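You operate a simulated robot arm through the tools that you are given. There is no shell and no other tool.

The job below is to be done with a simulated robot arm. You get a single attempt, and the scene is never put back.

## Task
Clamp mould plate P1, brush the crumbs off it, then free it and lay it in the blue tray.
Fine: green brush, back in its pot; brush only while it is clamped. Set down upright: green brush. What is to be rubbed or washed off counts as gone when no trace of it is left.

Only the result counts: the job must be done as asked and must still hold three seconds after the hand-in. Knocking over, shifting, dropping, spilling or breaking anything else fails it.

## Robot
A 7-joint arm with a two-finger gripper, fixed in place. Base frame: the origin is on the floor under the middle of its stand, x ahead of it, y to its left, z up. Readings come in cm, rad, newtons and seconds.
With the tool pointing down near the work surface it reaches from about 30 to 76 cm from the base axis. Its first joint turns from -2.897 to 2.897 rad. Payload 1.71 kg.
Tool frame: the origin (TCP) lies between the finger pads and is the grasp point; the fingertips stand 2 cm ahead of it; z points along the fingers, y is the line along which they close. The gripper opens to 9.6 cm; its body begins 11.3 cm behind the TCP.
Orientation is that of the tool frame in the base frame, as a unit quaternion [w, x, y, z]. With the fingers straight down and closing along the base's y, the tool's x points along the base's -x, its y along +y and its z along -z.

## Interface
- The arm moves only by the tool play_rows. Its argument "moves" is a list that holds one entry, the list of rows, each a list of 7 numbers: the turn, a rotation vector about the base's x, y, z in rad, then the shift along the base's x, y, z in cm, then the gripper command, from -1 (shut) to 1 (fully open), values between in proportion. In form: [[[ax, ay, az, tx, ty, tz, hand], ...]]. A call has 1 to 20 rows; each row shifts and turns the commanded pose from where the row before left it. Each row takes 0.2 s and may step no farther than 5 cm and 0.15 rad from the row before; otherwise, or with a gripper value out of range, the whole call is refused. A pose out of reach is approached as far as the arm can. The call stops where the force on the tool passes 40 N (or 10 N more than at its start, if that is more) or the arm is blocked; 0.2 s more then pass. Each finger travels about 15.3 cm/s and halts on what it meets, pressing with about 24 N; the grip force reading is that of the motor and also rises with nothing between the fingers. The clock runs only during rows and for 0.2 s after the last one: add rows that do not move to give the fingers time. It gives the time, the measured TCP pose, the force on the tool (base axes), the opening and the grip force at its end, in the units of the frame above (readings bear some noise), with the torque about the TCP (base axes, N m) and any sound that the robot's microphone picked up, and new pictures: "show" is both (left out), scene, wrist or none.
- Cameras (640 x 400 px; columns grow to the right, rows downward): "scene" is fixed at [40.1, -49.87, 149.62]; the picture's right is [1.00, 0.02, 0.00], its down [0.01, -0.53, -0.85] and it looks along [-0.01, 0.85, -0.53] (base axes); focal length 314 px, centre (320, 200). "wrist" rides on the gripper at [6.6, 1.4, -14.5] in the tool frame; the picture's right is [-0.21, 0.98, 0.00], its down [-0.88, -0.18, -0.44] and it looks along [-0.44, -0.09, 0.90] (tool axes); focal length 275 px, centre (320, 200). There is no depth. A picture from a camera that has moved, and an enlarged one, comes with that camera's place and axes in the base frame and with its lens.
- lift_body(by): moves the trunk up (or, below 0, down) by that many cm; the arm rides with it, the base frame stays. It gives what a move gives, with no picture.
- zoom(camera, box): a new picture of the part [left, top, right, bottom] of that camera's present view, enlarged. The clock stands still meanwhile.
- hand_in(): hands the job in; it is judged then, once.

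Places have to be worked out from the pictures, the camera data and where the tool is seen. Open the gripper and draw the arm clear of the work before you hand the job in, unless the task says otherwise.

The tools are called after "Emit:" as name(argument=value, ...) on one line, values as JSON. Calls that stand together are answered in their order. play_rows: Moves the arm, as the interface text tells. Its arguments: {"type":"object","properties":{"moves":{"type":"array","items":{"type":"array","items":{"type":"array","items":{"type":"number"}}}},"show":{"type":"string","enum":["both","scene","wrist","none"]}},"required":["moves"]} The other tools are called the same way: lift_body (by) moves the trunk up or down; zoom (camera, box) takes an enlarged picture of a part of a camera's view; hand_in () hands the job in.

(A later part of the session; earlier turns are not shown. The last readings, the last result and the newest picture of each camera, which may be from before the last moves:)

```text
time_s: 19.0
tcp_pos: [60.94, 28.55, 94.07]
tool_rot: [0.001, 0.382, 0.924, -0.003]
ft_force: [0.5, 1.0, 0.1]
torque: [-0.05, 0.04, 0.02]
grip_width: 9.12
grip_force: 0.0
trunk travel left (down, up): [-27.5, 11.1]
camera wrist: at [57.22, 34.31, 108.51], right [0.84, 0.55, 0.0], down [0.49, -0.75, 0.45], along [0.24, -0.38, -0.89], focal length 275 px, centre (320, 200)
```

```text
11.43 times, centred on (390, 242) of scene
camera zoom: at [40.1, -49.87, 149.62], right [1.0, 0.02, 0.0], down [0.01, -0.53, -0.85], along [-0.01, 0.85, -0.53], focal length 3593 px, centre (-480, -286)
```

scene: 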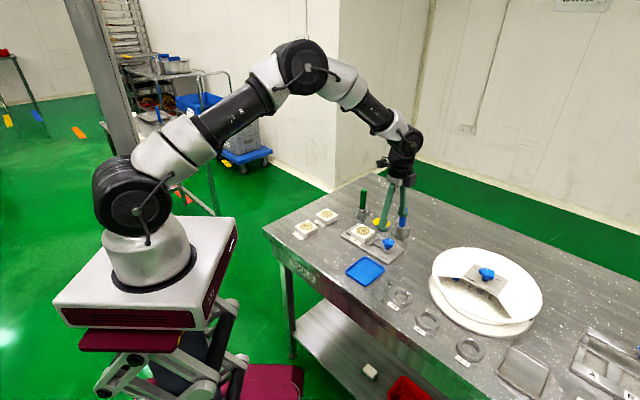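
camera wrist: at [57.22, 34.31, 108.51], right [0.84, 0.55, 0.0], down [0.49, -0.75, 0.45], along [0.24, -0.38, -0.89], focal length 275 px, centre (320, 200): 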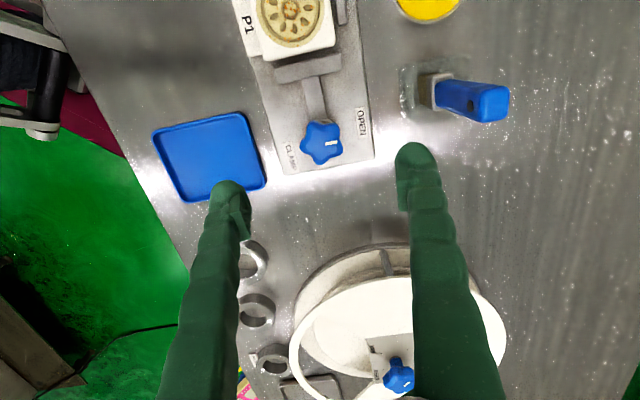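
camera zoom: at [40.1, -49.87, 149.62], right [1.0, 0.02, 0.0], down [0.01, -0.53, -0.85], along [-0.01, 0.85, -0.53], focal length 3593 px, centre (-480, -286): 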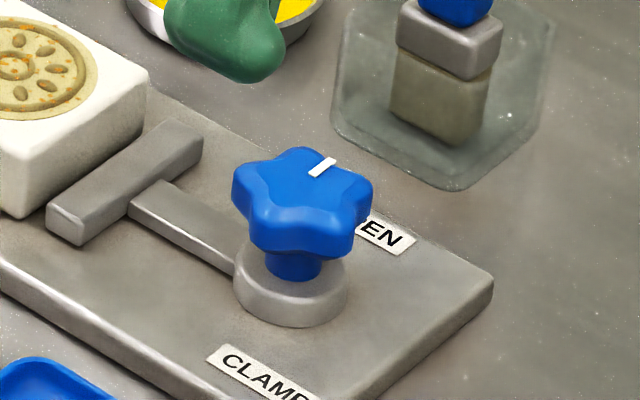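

The pointer is at exactly +45° azimuth (over a notch, with a lobe opposite), so the present finger yaw gives a stable 3-point grip. Before gripping, I'll dry-run a clockwise turn of 155° in free air to see whether the wrist has the range.

Emit:
play_rows(moves=[[[0, 0, -0.15, -0.2, 0.35, 0, 0.9], [0, 0, -0.15, 0, 0, 0, 0.9], [0, 0, -0.15, 0, 0, 0, 0.9], [0, 0, -0.15, 0, 0, 0, 0.9], [0, 0, -0.15, 0, 0, 0, 0.9], [0, 0, -0.15, 0, 0, 0, 0.9], [0, 0, -0.15, 0, 0, 0, 0.9], [0, 0, -0.15, 0, 0, 0, 0.9], [0, 0, -0.15, 0, 0, 0, 0.9], [0, 0, -0.15, 0, 0, 0, 0.9], [0, 0, -0.15, 0, 0, 0, 0.9], [0, 0, -0.15, 0, 0, 0, 0.9], [0, 0, -0.15, 0, 0, 0, 0.9], [0, 0, -0.15, 0, 0, 0, 0.9], [0, 0, -0.15, 0, 0, 0, 0.9], [0, 0, -0.15, 0, 0, 0, 0.9], [0, 0, -0.15, 0, 0, 0, 0.9], [0, 0, -0.15, 0, 0, 0, 0.9], [0, 0, 0, 0, 0, 0, 0.9], [0, 0, 0, 0, 0, 0, 0.9]]], show="both")

```text
time_s: 23.2
tcp_pos: [60.58, 29.08, 93.93]
tool_rot: [-0.002, 1.0, -0.021, -0.003]
ft_force: [0.7, 0.9, 0.1]
torque: [0.01, 0.0, -0.03]
grip_width: 9.14
grip_force: 0.0
out of reach, approached as far as the arm can: row 17, 18
trunk travel left (down, up): [-27.5, 11.1]
camera wrist: at [67.15, 27.45, 108.44], right [-0.25, -0.97, 0.0], down [-0.86, 0.22, 0.45], along [-0.44, 0.11, -0.89], focal length 275 px, centre (320, 200)
```

scene: 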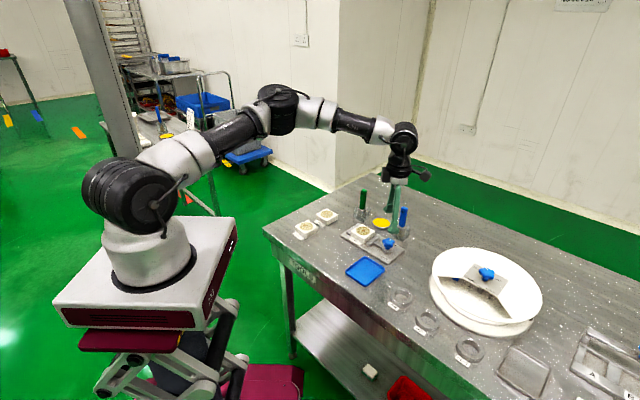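
wrist: 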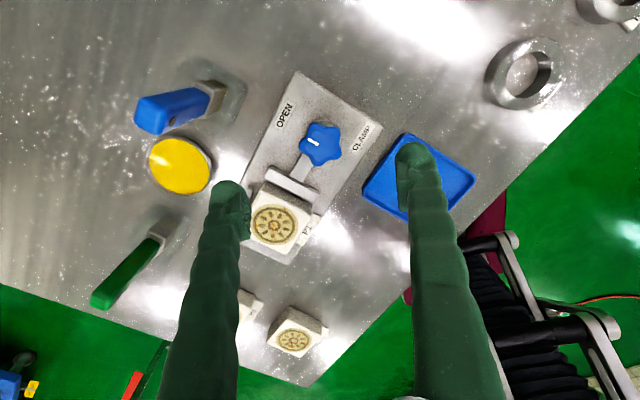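

The wrist stops at about −92° azimuth, so I get only 137° from a 45° start. I'll instead grip with the fingers at 117° azimuth (also a lobe/notch line), which leaves ample clockwise range. Rotating back first.

Emit:
play_rows(moves=[[[0, 0, 0.15, 0, 0, 0, 0.9], [0, 0, 0.15, 0, 0, 0, 0.9], [0, 0, 0.15, 0, 0, 0, 0.9], [0, 0, 0.15, 0, 0, 0, 0.9], [0, 0, 0.15, 0, 0, 0, 0.9], [0, 0, 0.15, 0, 0, 0, 0.9], [0, 0, 0.15, 0, 0, 0, 0.9], [0, 0, 0.15, 0, 0, 0, 0.9], [0, 0, 0.15, 0, 0, 0, 0.9], [0, 0, 0.15, 0, 0, 0, 0.9], [0, 0, 0.15, 0, 0, 0, 0.9], [0, 0, 0.15, 0, 0, 0, 0.9], [0, 0, 0.15, 0, 0, 0, 0.9], [0, 0, 0.15, 0, 0, 0, 0.9], [0, 0, 0.15, 0, 0, 0, 0.9], [0, 0, 0.15, 0, 0, 0, 0.9], [0, 0, 0.15, 0, 0, 0, 0.9], [0, 0, 0.15, 0, 0, 0, 0.9], [0, 0, 0, 0, 0, 0, 0.9], [0, 0, 0, 0, 0, 0, 0.9]]], show="scene")

```text
time_s: 27.4
tcp_pos: [60.56, 29.14, 94.01]
tool_rot: [0.001, 0.239, 0.971, -0.003]
ft_force: [-0.3, -0.4, -0.1]
torque: [0.01, -0.02, 0.0]
grip_width: 9.13
grip_force: 0.0
trunk travel left (down, up): [-27.5, 11.1]
```

scene: 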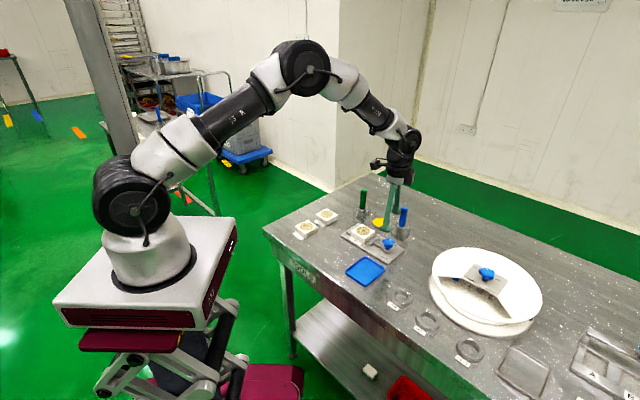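

Now at 62.4° azimuth, so I'll rotate a further 54.6° to 117° and centre over the knob.

Emit:
play_rows(moves=[[[0, 0, 0.136, 0.1, -0.12, 0, 0.9], [0, 0, 0.136, 0.1, -0.12, 0, 0.9], [0, 0, 0.136, 0, 0, 0, 0.9], [0, 0, 0.136, 0, 0, 0, 0.9], [0, 0, 0.136, 0, 0, -1, 0.9], [0, 0, 0.136, 0, 0, -1, 0.9], [0, 0, 0.137, 0, 0, -1, 0.9], [0, 0, 0, 0, 0, -1, 0.9], [0, 0, 0, 0, 0, 0, 0.9], [0, 0, 0, 0, 0, 0, 0.9]]], show="both")

Emit:
zoom(camera="wrist", box=[200, 80, 440, 240])

```text
time_s: 29.6
tcp_pos: [60.68, 28.88, 90.08]
tool_rot: [0.002, -0.232, 0.973, -0.002]
ft_force: [0.1, -0.5, 0.7]
torque: [-0.02, -0.02, 0.02]
grip_width: 9.14
grip_force: 0.1
trunk travel left (down, up): [-27.5, 11.1]
camera wrist: at [54.16, 27.19, 104.45], right [-0.26, 0.97, 0.0], down [0.86, 0.23, 0.45], along [0.43, 0.11, -0.89], focal length 275 px, centre (320, 200)
```

scene: 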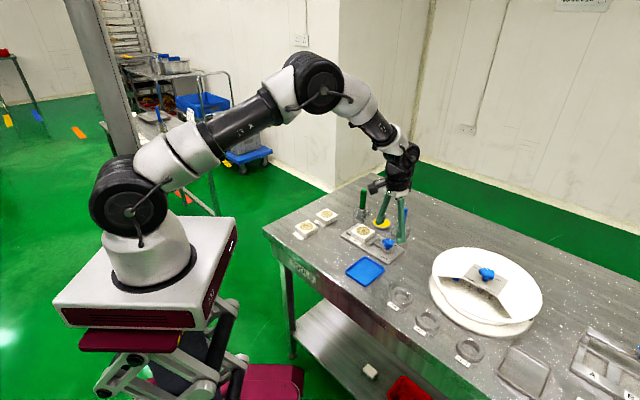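
wrist: 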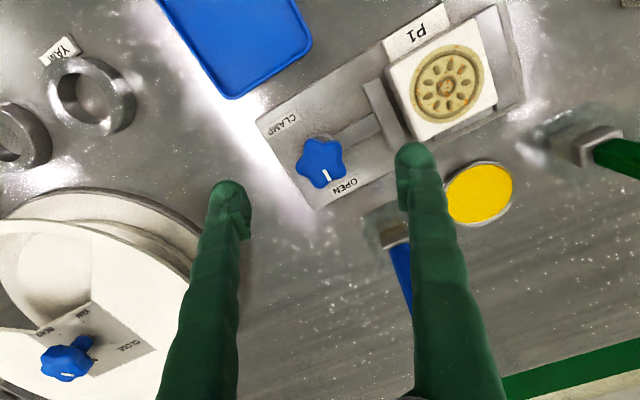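

```text
2.50 times, centred on (320, 160) of wrist
camera zoom: at [54.16, 27.19, 104.45], right [-0.26, 0.97, 0.0], down [0.86, 0.23, 0.45], along [0.43, 0.11, -0.89], focal length 688 px, centre (320, 300)
```

zoom: 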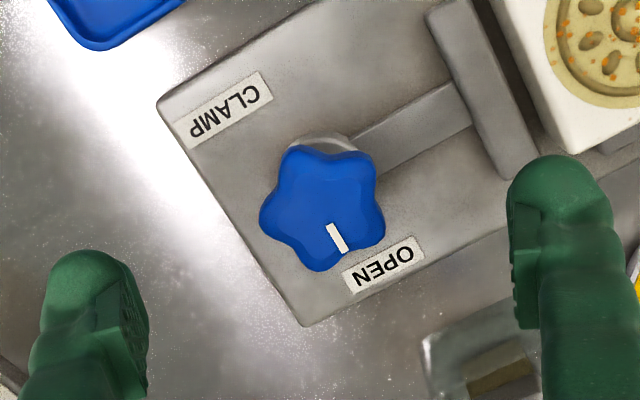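

The knob is right under the TCP (knob ≈(60.67, 28.93)). I'll narrow the opening to about 6 cm so the fingers stay clear of the moving jaw, go down to z≈84.7 and close on the knob.

Emit:
play_rows(moves=[[[0, 0, 0, 0, 0, 0, 0.25], [0, 0, 0, 0, 0, -1, 0.25], [0, 0, 0, 0, 0, -1.5, 0.25], [0, 0, 0, 0, 0, -1.5, 0.25], [0, 0, 0, 0, 0, -1, 0.25], [0, 0, 0, 0, 0, -0.3, 0.25], [0, 0, 0, 0, 0, 0, 0.25], [0, 0, 0, 0, 0, 0, 0.25]]], show="both")

Emit:
zoom(camera="wrist", box=[200, 80, 440, 240])

Emit:
zoom(camera="scene", box=[350, 205, 420, 265])

```text
time_s: 31.4
tcp_pos: [60.87, 29.03, 84.75]
tool_rot: [0.002, -0.231, 0.973, -0.001]
ft_force: [-0.6, 0.3, 0.4]
torque: [0.01, 0.01, -0.02]
grip_width: 6.01
grip_force: 0.1
trunk travel left (down, up): [-27.5, 11.1]
camera wrist: at [54.24, 27.25, 99.12], right [-0.26, 0.97, 0.0], down [0.86, 0.23, 0.45], along [0.43, 0.11, -0.89], focal length 275 px, centre (320, 200)
```

scene: 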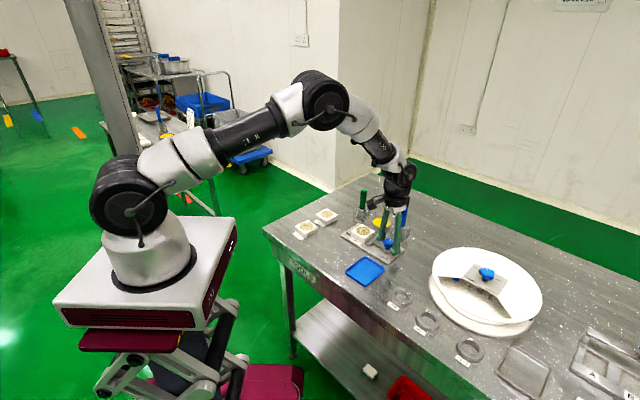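
wrist: 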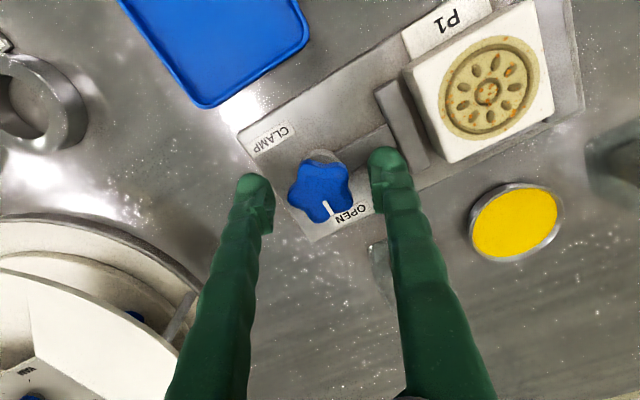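

```text
2.50 times, centred on (320, 160) of wrist
camera zoom: at [54.24, 27.25, 99.12], right [-0.26, 0.97, 0.0], down [0.86, 0.23, 0.45], along [0.43, 0.11, -0.89], focal length 688 px, centre (320, 300)
```

zoom: 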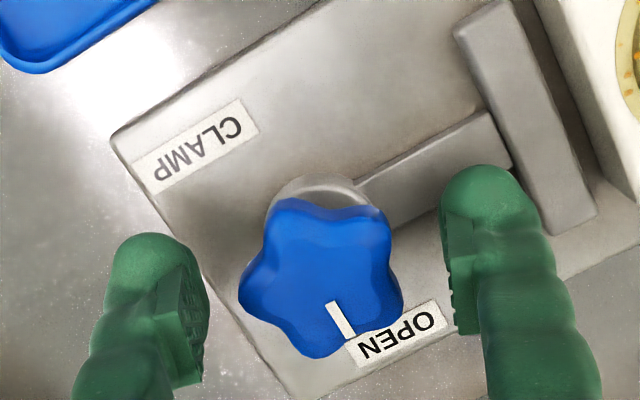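

```text
6.67 times, centred on (385, 235) of scene
camera zoom: at [40.1, -49.87, 149.62], right [1.0, 0.02, 0.0], down [0.01, -0.53, -0.85], along [-0.01, 0.85, -0.53], focal length 2096 px, centre (-113, -33)
```

zoom: 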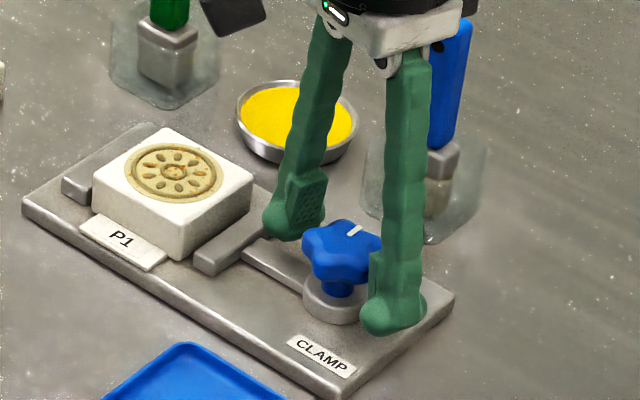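

The knob is centred between the fingers. I'll nudge to the axis and close.

Emit:
play_rows(moves=[[[0, 0, 0, -0.15, -0.08, 0, 0.25], [0, 0, 0, 0, 0, 0, 0.0], [0, 0, 0, 0, 0, 0, -0.2], [0, 0, 0, 0, 0, 0, -0.4], [0, 0, 0, 0, 0, 0, -0.7], [0, 0, 0, 0, 0, 0, -1], [0, 0, 0, 0, 0, 0, -1], [0, 0, 0, 0, 0, 0, -1]]], show="wrist")

Emit:
zoom(camera="wrist", box=[200, 80, 440, 240])

```text
time_s: 33.2
tcp_pos: [60.58, 28.87, 84.65]
tool_rot: [0.001, -0.232, 0.973, -0.001]
ft_force: [-2.1, 2.4, -3.0]
torque: [0.07, -0.13, -0.01]
grip_width: 3.38
grip_force: 35.0
trunk travel left (down, up): [-27.5, 11.1]
camera wrist: at [54.02, 27.21, 99.1], right [-0.26, 0.97, 0.0], down [0.86, 0.23, 0.45], along [0.43, 0.11, -0.89], focal length 275 px, centre (320, 200)
```

wrist: 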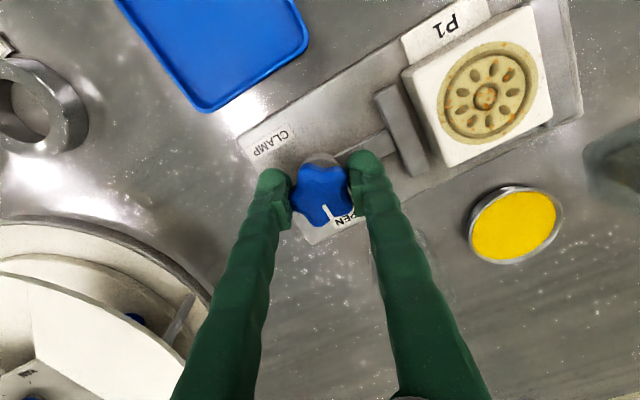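

```text
2.50 times, centred on (320, 160) of wrist
camera zoom: at [54.02, 27.21, 99.1], right [-0.26, 0.97, 0.0], down [0.86, 0.23, 0.45], along [0.43, 0.11, -0.89], focal length 688 px, centre (320, 300)
```

zoom: 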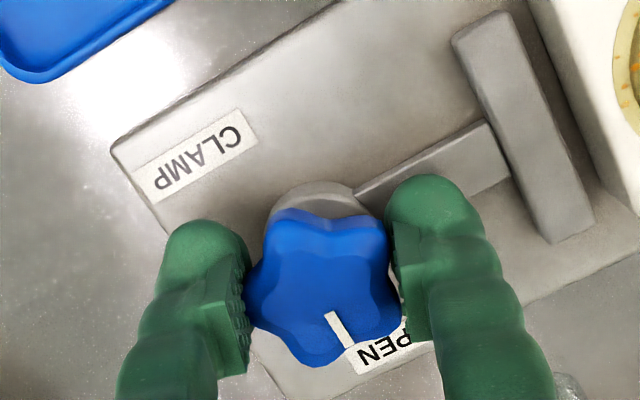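

The knob is gripped (3.4 cm wide). I'll turn it clockwise in a small first increment and watch the pointer and torque.

Emit:
play_rows(moves=[[[0, 0, -0.1, 0, 0, 0, -1], [0, 0, -0.1, 0, 0, 0, -1], [0, 0, -0.1, 0, 0, 0, -1], [0, 0, -0.1, 0, 0, 0, -1], [0, 0, 0, 0, 0, 0, -1]]], show="wrist")

Emit:
zoom(camera="wrist", box=[200, 80, 440, 240])

```text
time_s: 34.4
tcp_pos: [60.6, 28.99, 84.6]
tool_rot: [0.001, -0.034, 0.999, -0.002]
ft_force: [-3.6, 9.0, -8.0]
torque: [0.09, -0.11, 0.01]
grip_width: 3.41
grip_force: 34.8
trunk travel left (down, up): [-27.5, 11.1]
camera wrist: at [53.85, 29.99, 99.1], right [0.14, 0.99, 0.0], down [0.89, -0.12, 0.45], along [0.44, -0.07, -0.89], focal length 275 px, centre (320, 200)
```

wrist: 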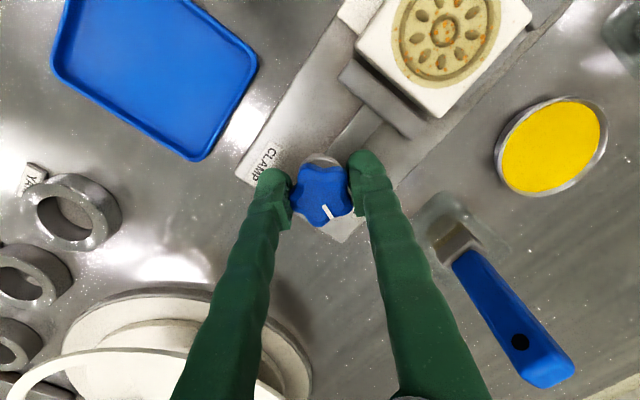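

```text
2.50 times, centred on (320, 160) of wrist
camera zoom: at [53.85, 29.99, 99.1], right [0.14, 0.99, 0.0], down [0.89, -0.12, 0.45], along [0.44, -0.07, -0.89], focal length 688 px, centre (320, 300)
```

zoom: 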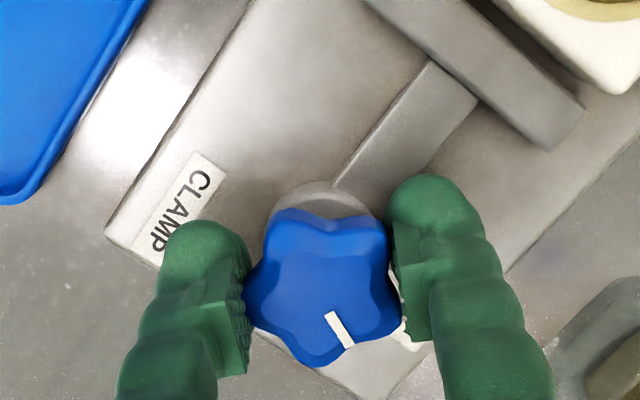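

The knob follows the gripper and the jaw moves. Some side and pull force is building, so I'll shift slightly toward +y and down while continuing clockwise.

Emit:
play_rows(moves=[[[0, 0, -0.1, 0, 0.08, -0.08, -1], [0, 0, -0.1, 0, 0, 0, -1], [0, 0, -0.1, 0, 0, 0, -1], [0, 0, -0.1, 0, 0, 0, -1], [0, 0, -0.1, 0, 0, 0, -1], [0, 0, 0, 0, 0, 0, -1]]], show="wrist")

Emit:
zoom(camera="wrist", box=[200, 50, 440, 240])

```text
time_s: 35.8
tcp_pos: [60.59, 29.16, 84.58]
tool_rot: [0.001, 0.214, 0.977, -0.001]
ft_force: [-5.8, 16.3, -1.6]
torque: [0.13, 0.16, 0.0]
grip_width: 3.36
grip_force: 35.6
trunk travel left (down, up): [-27.5, 11.1]
camera wrist: at [55.14, 33.19, 99.07], right [0.6, 0.8, 0.0], down [0.72, -0.53, 0.45], along [0.36, -0.27, -0.89], focal length 275 px, centre (320, 200)
```

wrist: 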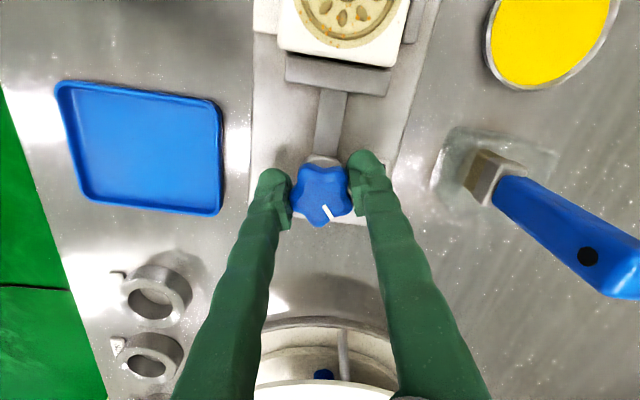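

```text
2.11 times, centred on (320, 145) of wrist
camera zoom: at [55.14, 33.19, 99.07], right [0.6, 0.8, 0.0], down [0.72, -0.53, 0.45], along [0.36, -0.27, -0.89], focal length 580 px, centre (320, 316)
```

zoom: 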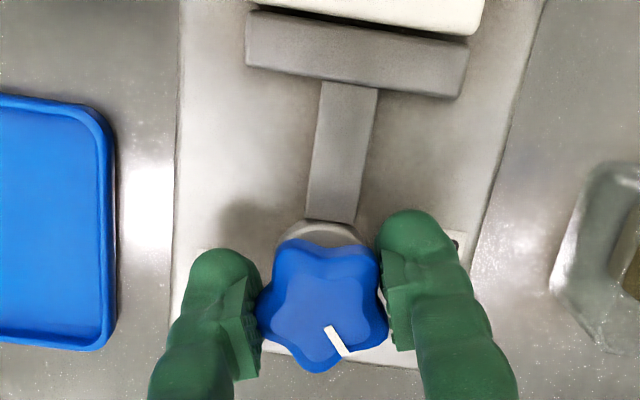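

The jaw nears the plate. Side force is 16 N toward +y, so I'll move the command that way to relieve it before turning on.

Emit:
play_rows(moves=[[[0, 0, 0, -0.05, 0.12, 0, -1], [0, 0, 0, 0, 0, 0, -1]]], show="none")

```text
time_s: 36.4
tcp_pos: [60.51, 29.09, 84.64]
tool_rot: [0.001, 0.213, 0.977, -0.003]
ft_force: [-4.3, 12.8, -1.9]
torque: [0.03, 0.08, 0.04]
grip_width: 3.39
grip_force: 35.4
trunk travel left (down, up): [-27.5, 11.1]
```

Emit:
play_rows(moves=[[[0, 0, 0, -0.1, 0.3, 0, -1], [0, 0, 0, 0, 0, 0, -1]]], show="none")

```text
time_s: 37.0
tcp_pos: [60.64, 29.13, 84.53]
tool_rot: [0.002, 0.215, 0.977, -0.005]
ft_force: [-1.7, -3.1, -2.7]
torque: [-0.19, -0.06, 0.03]
grip_width: 3.4
grip_force: 35.0
trunk travel left (down, up): [-27.5, 11.1]
```

Side load is relieved. Continuing clockwise.

Emit:
play_rows(moves=[[[0, 0, -0.1, 0, 0, 0, -1], [0, 0, -0.1, 0, 0, 0, -1], [0, 0, -0.1, 0, 0, 0, -1], [0, 0, -0.1, 0, 0, 0, -1], [0, 0, -0.1, 0, 0, 0, -1], [0, 0, 0, 0, 0, 0, -1]]], show="wrist")

Emit:
zoom(camera="wrist", box=[200, 50, 440, 240])

```text
time_s: 38.4
tcp_pos: [60.71, 29.24, 84.77]
tool_rot: [0.002, 0.45, 0.893, -0.003]
ft_force: [10.9, -10.3, -4.6]
torque: [-0.3, -0.26, 0.02]
grip_width: 3.36
grip_force: 34.6
trunk travel left (down, up): [-27.5, 11.1]
camera wrist: at [57.84, 35.4, 99.04], right [0.91, 0.42, 0.0], down [0.37, -0.81, 0.45], along [0.18, -0.41, -0.89], focal length 275 px, centre (320, 200)
```

wrist: 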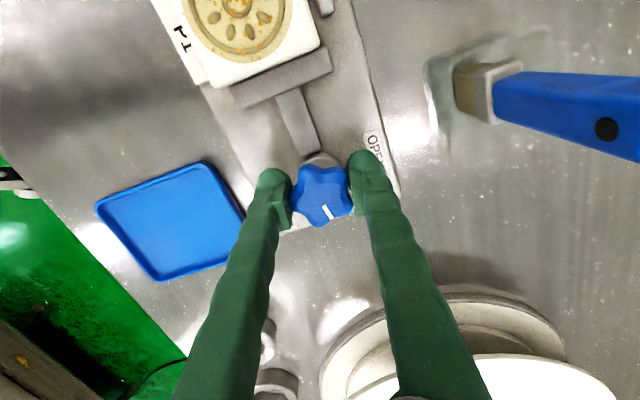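

```text
2.11 times, centred on (320, 145) of wrist
camera zoom: at [57.84, 35.4, 99.04], right [0.91, 0.42, 0.0], down [0.37, -0.81, 0.45], along [0.18, -0.41, -0.89], focal length 580 px, centre (320, 316)
```

zoom: 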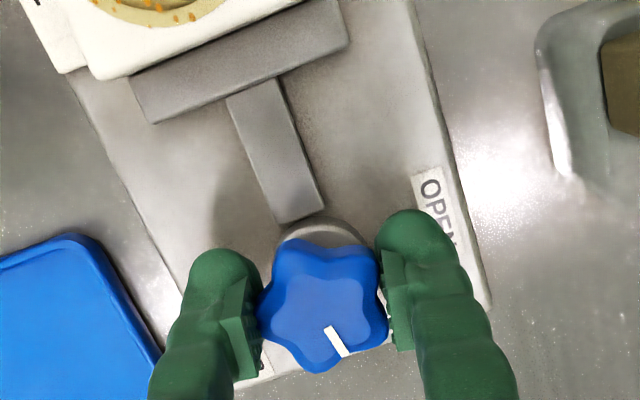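

Turned 80° so far, and the jaw is about to meet the plate. I'll relieve the side load again and continue.

Emit:
play_rows(moves=[[[0, 0, 0, 0.25, -0.25, -0.1, -1], [0, 0, -0.1, 0, 0, 0, -1], [0, 0, -0.1, 0, 0, 0, -1], [0, 0, -0.1, 0, 0, 0, -1], [0, 0, 0, 0, 0, 0, -1]]], show="wrist")

Emit:
zoom(camera="wrist", box=[200, 50, 440, 240])

Emit:
zoom(camera="scene", box=[330, 205, 410, 265])

```text
time_s: 39.6
tcp_pos: [60.75, 29.14, 84.67]
tool_rot: [0.0, 0.579, 0.815, -0.002]
ft_force: [-1.5, 2.2, 7.8]
torque: [0.78, 0.31, 0.01]
grip_width: 3.39
grip_force: 34.7
trunk travel left (down, up): [-27.5, 11.1]
camera wrist: at [59.85, 35.94, 99.04], right [0.99, 0.13, 0.0], down [0.12, -0.89, 0.45], along [0.05, -0.44, -0.89], focal length 275 px, centre (320, 200)
```

wrist: 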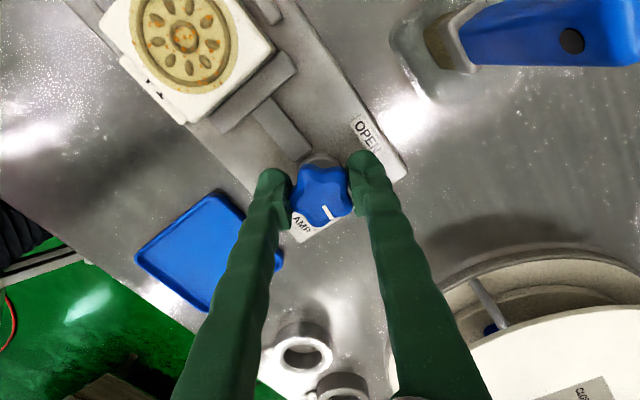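

```text
2.11 times, centred on (320, 145) of wrist
camera zoom: at [59.85, 35.94, 99.04], right [0.99, 0.13, 0.0], down [0.12, -0.89, 0.45], along [0.05, -0.44, -0.89], focal length 580 px, centre (320, 316)
```

zoom: 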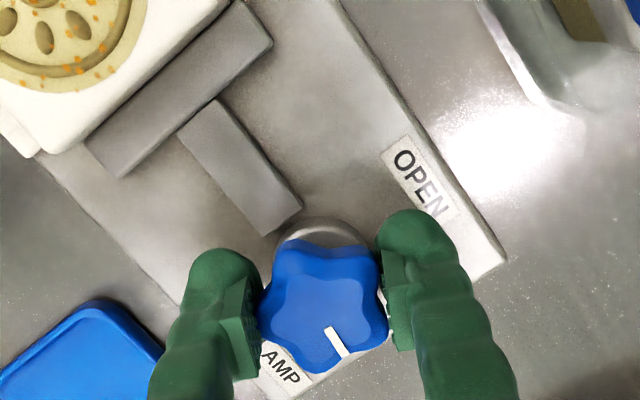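

```text
6.67 times, centred on (370, 235) of scene
camera zoom: at [40.1, -49.87, 149.62], right [1.0, 0.02, 0.0], down [0.01, -0.53, -0.85], along [-0.01, 0.85, -0.53], focal length 2096 px, centre (-13, -33)
```

zoom: 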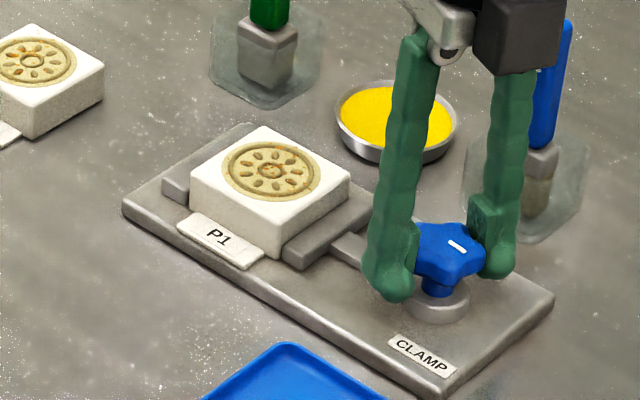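

The jaw is in contact with the plate after 98° of turn. I'll continue clockwise toward CLAMP, watching the load.

Emit:
play_rows(moves=[[[0, 0, -0.1, 0, 0, -0.05, -1], [0, 0, -0.1, 0, 0, 0, -1], [0, 0, -0.1, 0, 0, 0, -1], [0, 0, 0, 0, 0, 0, -1]]], show="wrist")

Emit:
zoom(camera="scene", box=[330, 205, 410, 265])

```text
time_s: 40.6
tcp_pos: [60.72, 29.21, 84.57]
tool_rot: [-0.001, 0.693, 0.721, -0.002]
ft_force: [6.4, 12.6, 9.7]
torque: [0.26, 0.0, -0.02]
grip_width: 3.4
grip_force: 35.1
trunk travel left (down, up): [-27.5, 11.1]
camera wrist: at [61.92, 35.92, 99.02], right [0.99, -0.17, 0.0], down [-0.15, -0.88, 0.45], along [-0.08, -0.44, -0.89], focal length 275 px, centre (320, 200)
```

wrist: 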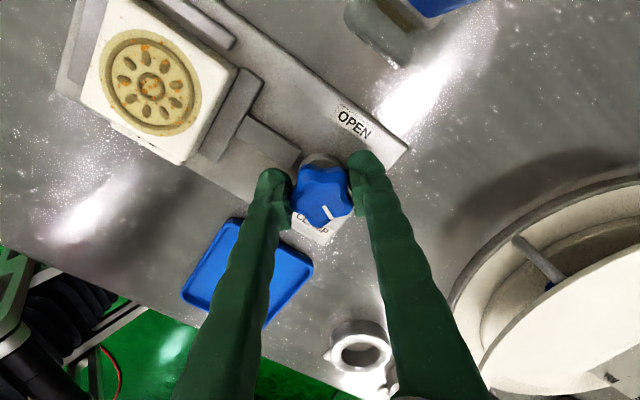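

```text
6.67 times, centred on (370, 235) of scene
camera zoom: at [40.1, -49.87, 149.62], right [1.0, 0.02, 0.0], down [0.01, -0.53, -0.85], along [-0.01, 0.85, -0.53], focal length 2096 px, centre (-13, -33)
```

zoom: 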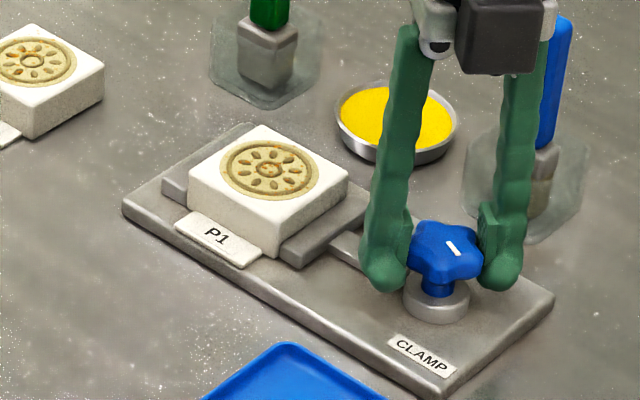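

Turned 115°. I'll relieve the side load and continue.

Emit:
play_rows(moves=[[[0, 0, 0, 0.15, 0.3, 0.1, -1], [0, 0, -0.1, 0, 0, 0, -1], [0, 0, -0.1, 0, 0, 0, -1], [0, 0, -0.1, 0, 0, 0, -1], [0, 0, 0, 0, 0, 0, -1]]], show="wrist")

Emit:
zoom(camera="scene", box=[330, 205, 410, 265])

Emit:
zoom(camera="wrist", box=[200, 50, 440, 240])

```text
time_s: 41.8
tcp_pos: [60.78, 29.44, 84.54]
tool_rot: [0.0, 0.793, 0.609, -0.004]
ft_force: [1.9, -1.3, -2.4]
torque: [-0.02, -0.03, 0.76]
grip_width: 3.55
grip_force: 34.6
trunk travel left (down, up): [-27.5, 11.1]
camera wrist: at [63.98, 35.4, 98.94], right [0.89, -0.45, 0.0], down [-0.4, -0.8, 0.45], along [-0.21, -0.4, -0.89], focal length 275 px, centre (320, 200)
```

wrist: 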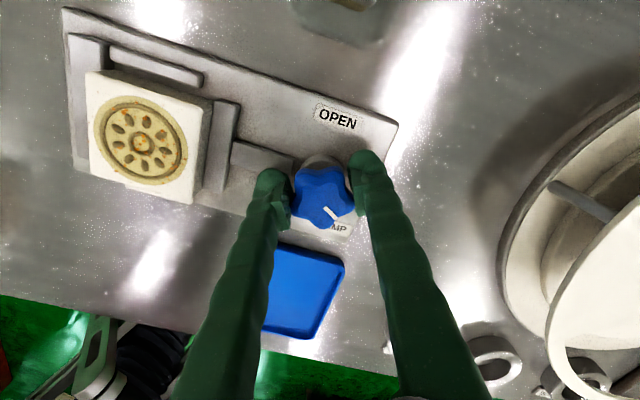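

```text
6.67 times, centred on (370, 235) of scene
camera zoom: at [40.1, -49.87, 149.62], right [1.0, 0.02, 0.0], down [0.01, -0.53, -0.85], along [-0.01, 0.85, -0.53], focal length 2096 px, centre (-13, -33)
```

zoom: 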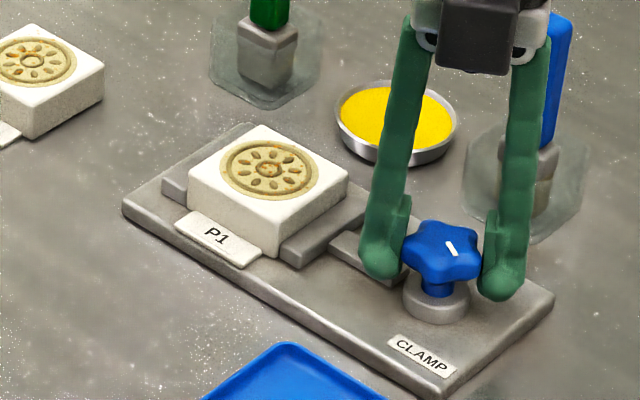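

```text
2.11 times, centred on (320, 145) of wrist
camera zoom: at [63.98, 35.4, 98.94], right [0.89, -0.45, 0.0], down [-0.4, -0.8, 0.45], along [-0.21, -0.4, -0.89], focal length 580 px, centre (320, 316)
```

zoom: 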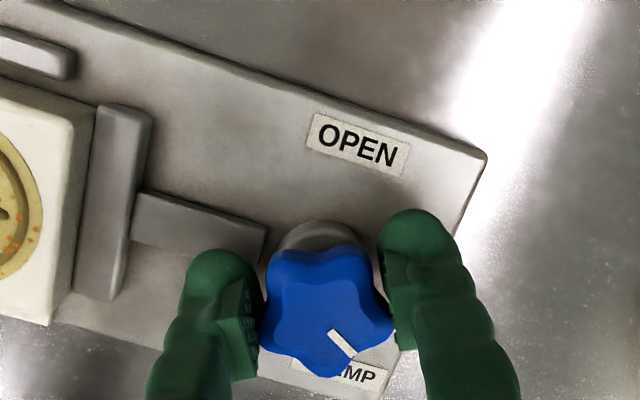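

The knob now resists (0.76 N·m) and the fingers start to slip, so the jaw is likely tight on the plate at about 118°. I'll look at the contact of plate and jaws.

Emit:
zoom(camera="wrist", box=[50, 0, 270, 220])

Emit:
zoom(camera="scene", box=[340, 210, 395, 250])

```text
1.82 times, centred on (160, 110) of wrist
camera zoom: at [63.98, 35.4, 98.94], right [0.89, -0.45, 0.0], down [-0.4, -0.8, 0.45], along [-0.21, -0.4, -0.89], focal length 500 px, centre (611, 364)
```

zoom: 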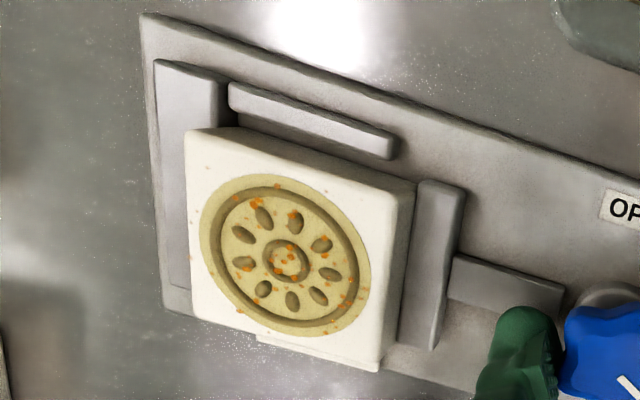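

```text
10.00 times, centred on (368, 230) of scene
camera zoom: at [40.1, -49.87, 149.62], right [1.0, 0.02, 0.0], down [0.01, -0.53, -0.85], along [-0.01, 0.85, -0.53], focal length 3144 px, centre (-155, -100)
```

zoom: 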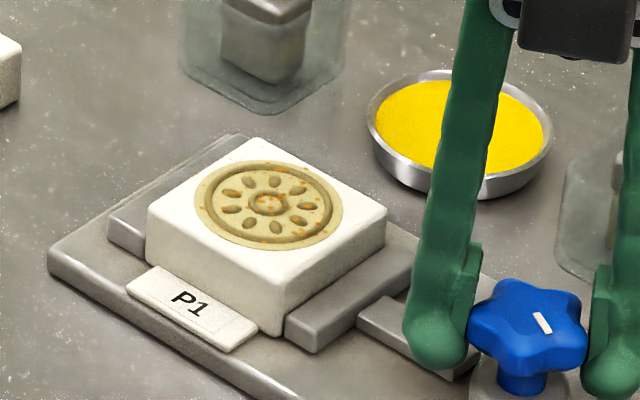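

The plate looks seated against both jaws, with the pointer at about −78° (123° of turn). I'll apply a bit more torque to see whether the knob is really at its stop.

Emit:
play_rows(moves=[[[0, 0, -0.08, 0, 0, 0, -1], [0, 0, -0.08, 0, 0, 0, -1], [0, 0, 0, 0, 0, 0, -1]]], show="wrist")

Emit:
zoom(camera="wrist", box=[200, 50, 440, 240])

Emit:
zoom(camera="scene", box=[340, 210, 395, 250])

```text
time_s: 42.6
tcp_pos: [60.85, 29.32, 84.57]
tool_rot: [0.0, 0.839, 0.543, -0.004]
ft_force: [11.3, 0.1, -9.3]
torque: [0.23, -0.08, 0.55]
grip_width: 3.56
grip_force: 35.4
trunk travel left (down, up): [-27.5, 11.1]
camera wrist: at [64.98, 34.89, 98.96], right [0.81, -0.59, 0.0], down [-0.52, -0.72, 0.45], along [-0.27, -0.36, -0.89], focal length 275 px, centre (320, 200)
```

wrist: 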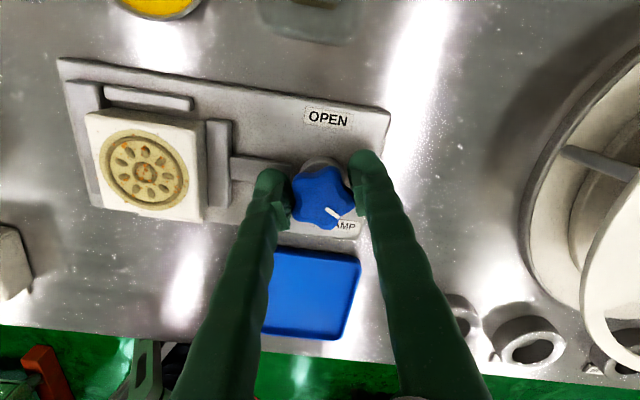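

```text
2.11 times, centred on (320, 145) of wrist
camera zoom: at [64.98, 34.89, 98.96], right [0.81, -0.59, 0.0], down [-0.52, -0.72, 0.45], along [-0.27, -0.36, -0.89], focal length 580 px, centre (320, 316)
```

zoom: 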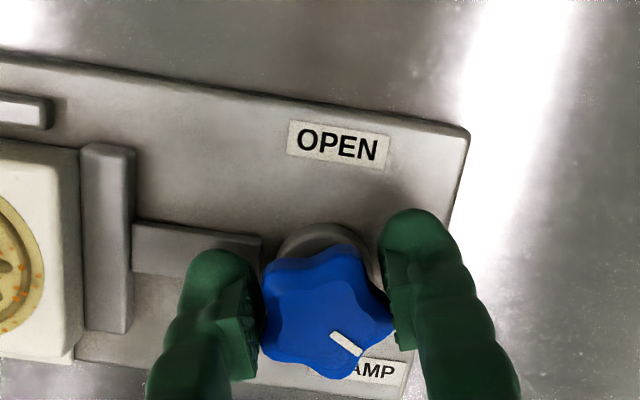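

```text
10.00 times, centred on (368, 230) of scene
camera zoom: at [40.1, -49.87, 149.62], right [1.0, 0.02, 0.0], down [0.01, -0.53, -0.85], along [-0.01, 0.85, -0.53], focal length 3144 px, centre (-155, -100)
```

zoom: 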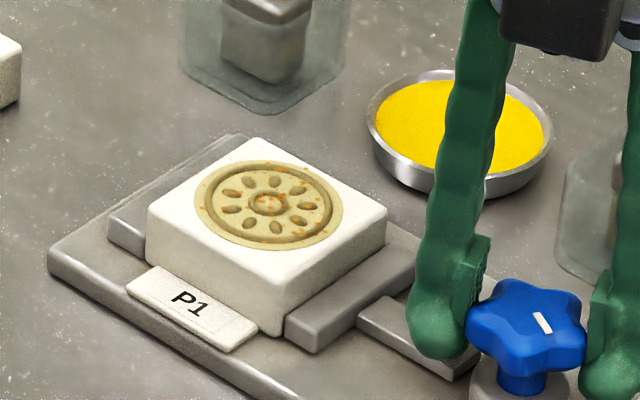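

The knob stays put while the fingers slip: the clamp is tight. I'll release the knob, check that it holds, and rise.

Emit:
play_rows(moves=[[[0, 0, 0, 0, 0, 0, -0.3], [0, 0, 0, 0, 0, 0, 0.0], [0, 0, 0, 0, 0, 0, 0.25], [0, 0, 0, 0, 0, 0, 0.25], [0, 0, 0, 0, 0, 1.5, 0.25], [0, 0, 0, 0, 0, 3, 0.25], [0, 0, 0, 0, 0, 3, 0.25], [0, 0, 0, 0, 0, 3, 0.25], [0, 0, 0, 0, 0, 0, 0.25]]], show="both")

Emit:
zoom(camera="scene", box=[335, 205, 415, 265])

Emit:
zoom(camera="wrist", box=[60, 0, 400, 200])

```text
time_s: 44.6
tcp_pos: [60.74, 29.26, 95.21]
tool_rot: [0.0, 0.839, 0.544, -0.004]
ft_force: [0.3, -0.3, 0.4]
torque: [0.0, 0.01, 0.03]
grip_width: 5.98
grip_force: 0.0
trunk travel left (down, up): [-27.5, 11.1]
camera wrist: at [64.81, 34.73, 109.49], right [0.81, -0.59, 0.0], down [-0.52, -0.72, 0.45], along [-0.27, -0.36, -0.89], focal length 275 px, centre (320, 200)
```

scene: 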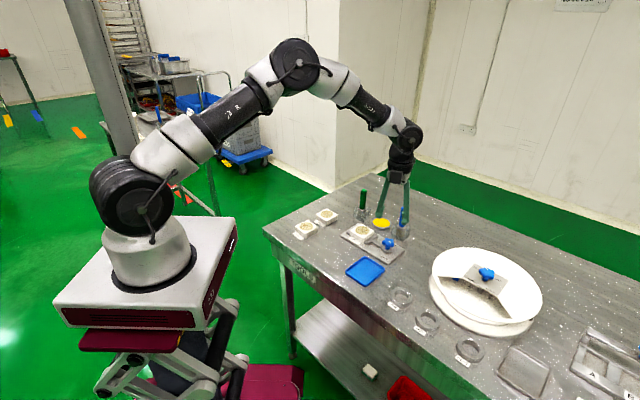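
wrist: 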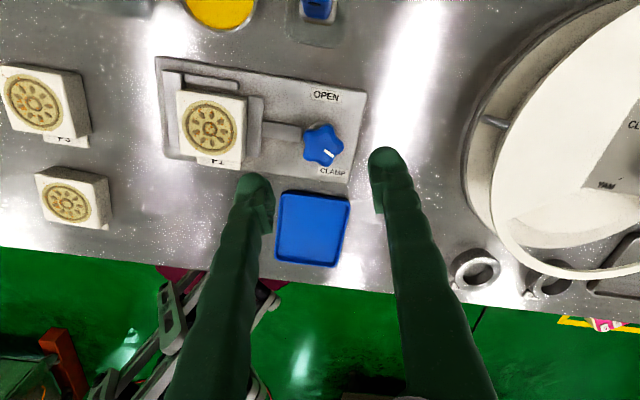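

```text
6.67 times, centred on (375, 235) of scene
camera zoom: at [40.1, -49.87, 149.62], right [1.0, 0.02, 0.0], down [0.01, -0.53, -0.85], along [-0.01, 0.85, -0.53], focal length 2096 px, centre (-47, -33)
```

zoom: 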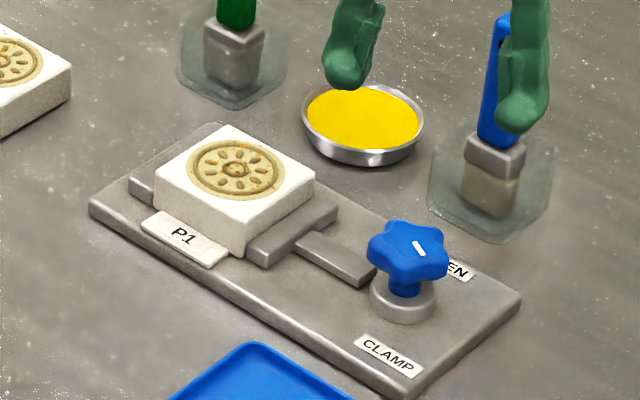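

```text
1.88 times, centred on (230, 100) of wrist
camera zoom: at [64.81, 34.73, 109.49], right [0.81, -0.59, 0.0], down [-0.52, -0.72, 0.45], along [-0.27, -0.36, -0.89], focal length 518 px, centre (489, 388)
```

zoom: 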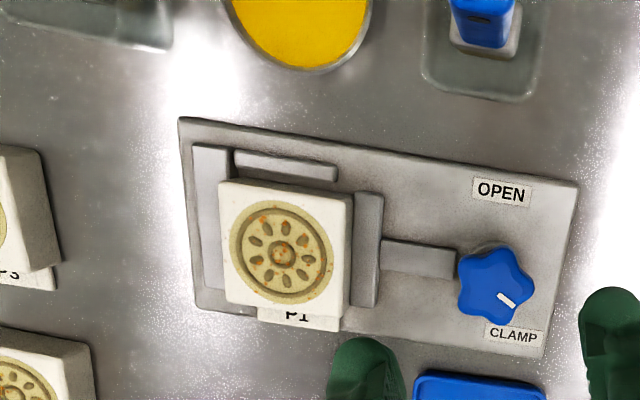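

The clamp holds with the knob released. Next is the green brush: it stands at about (54.3, 48.5) with its handle from z≈84.3 to 92.6. I'll rise, swing to 45° azimuth and hover above it.

Emit:
play_rows(moves=[[[0, 0, 0.1, 0, 0, 3, 0.6], [0, 0, 0.1, -0.5, 2, 1, 0.6], [0, 0, 0.12, -1, 3, 0, 0.6], [0, 0, 0.12, -1, 3, 0, 0.6], [0, 0, 0.12, -1, 3, 0, 0.6], [0, 0, 0.12, -1, 3, 0, 0.6], [0, 0, 0.12, -1, 3, 0, 0.6], [0, 0, 0.14, -0.6, 1.5, 0, 0.6], [0, 0, 0.14, 0, 0, 0, 0.6], [0, 0, 0.13, 0, 0, 0, 0.6], [0, 0, 0, 0, 0, 0, 0.6], [0, 0, 0, 0, 0, 0, 0.6]]], show="both")

Emit:
zoom(camera="wrist", box=[220, 80, 420, 260])

Emit:
zoom(camera="scene", box=[335, 160, 405, 230])

```text
time_s: 47.2
tcp_pos: [55.01, 48.07, 99.04]
tool_rot: [0.001, 0.381, 0.924, -0.003]
ft_force: [0.3, -0.5, 0.6]
torque: [0.02, -0.02, 0.02]
grip_width: 7.67
grip_force: 0.1
trunk travel left (down, up): [-27.5, 11.1]
camera wrist: at [51.17, 53.73, 113.58], right [0.84, 0.55, 0.0], down [0.49, -0.75, 0.45], along [0.24, -0.38, -0.89], focal length 275 px, centre (320, 200)
```

scene: 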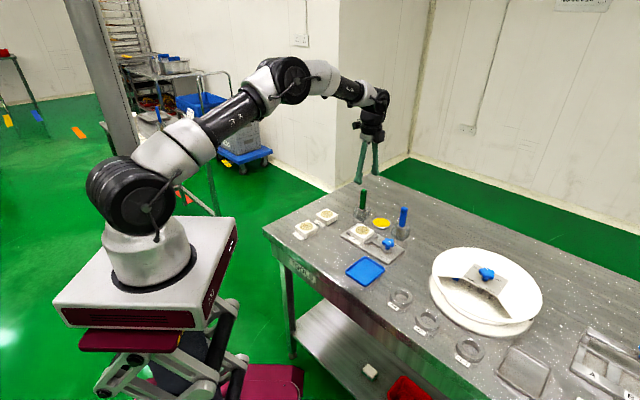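
wrist: 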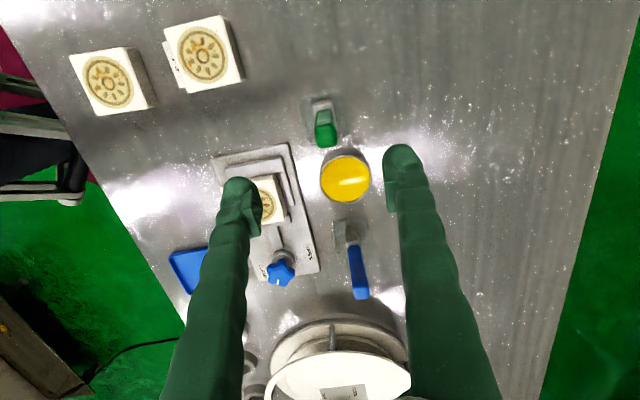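

```text
2.22 times, centred on (320, 170) of wrist
camera zoom: at [51.17, 53.73, 113.58], right [0.84, 0.55, 0.0], down [0.49, -0.75, 0.45], along [0.24, -0.38, -0.89], focal length 612 px, centre (320, 267)
```

zoom: 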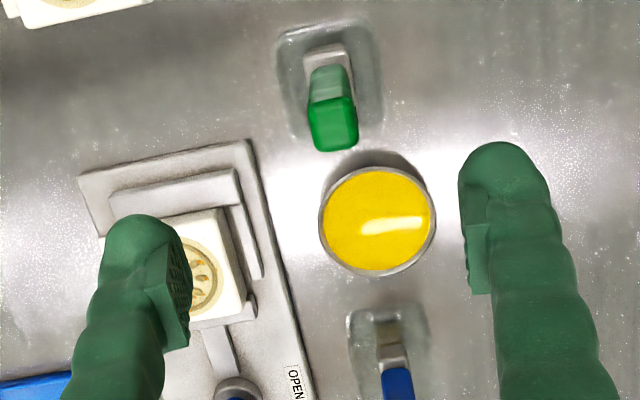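

```text
5.71 times, centred on (370, 195) of scene
camera zoom: at [40.1, -49.87, 149.62], right [1.0, 0.02, 0.0], down [0.01, -0.53, -0.85], along [-0.01, 0.85, -0.53], focal length 1797 px, centre (34, 229)
```

zoom: 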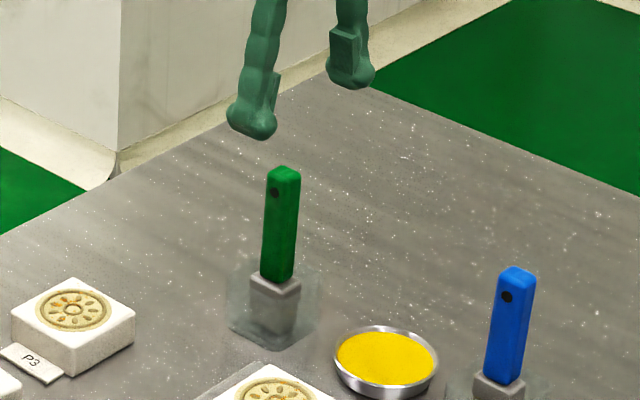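

The handle top is at about (54.4, 49.55, 91.9). I'll zoom in tightly for its yaw and cross-section.

Emit:
zoom(camera="wrist", box=[295, 80, 355, 160])

Emit:
zoom(camera="scene", box=[350, 182, 376, 224])

```text
5.00 times, centred on (325, 120) of wrist
camera zoom: at [51.17, 53.73, 113.58], right [0.84, 0.55, 0.0], down [0.49, -0.75, 0.45], along [0.24, -0.38, -0.89], focal length 1376 px, centre (295, 600)
```

zoom: 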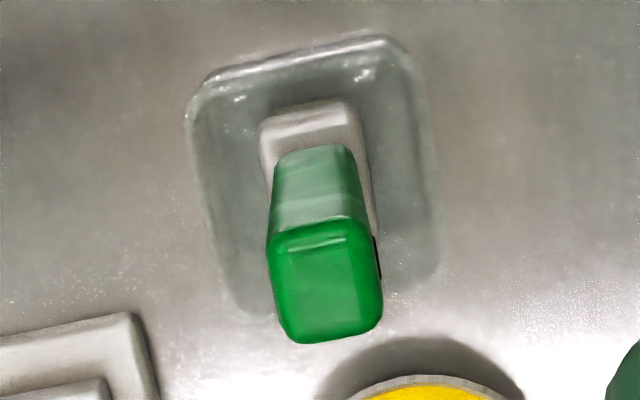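

```text
9.52 times, centred on (363, 203) of scene
camera zoom: at [40.1, -49.87, 149.62], right [1.0, 0.02, 0.0], down [0.01, -0.53, -0.85], along [-0.01, 0.85, -0.53], focal length 2994 px, centre (-90, 171)
```

zoom: 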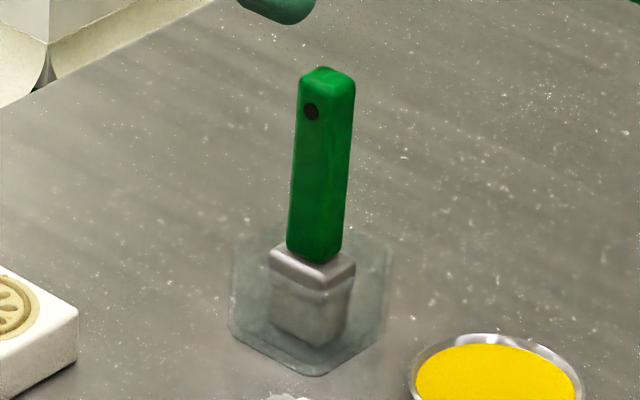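

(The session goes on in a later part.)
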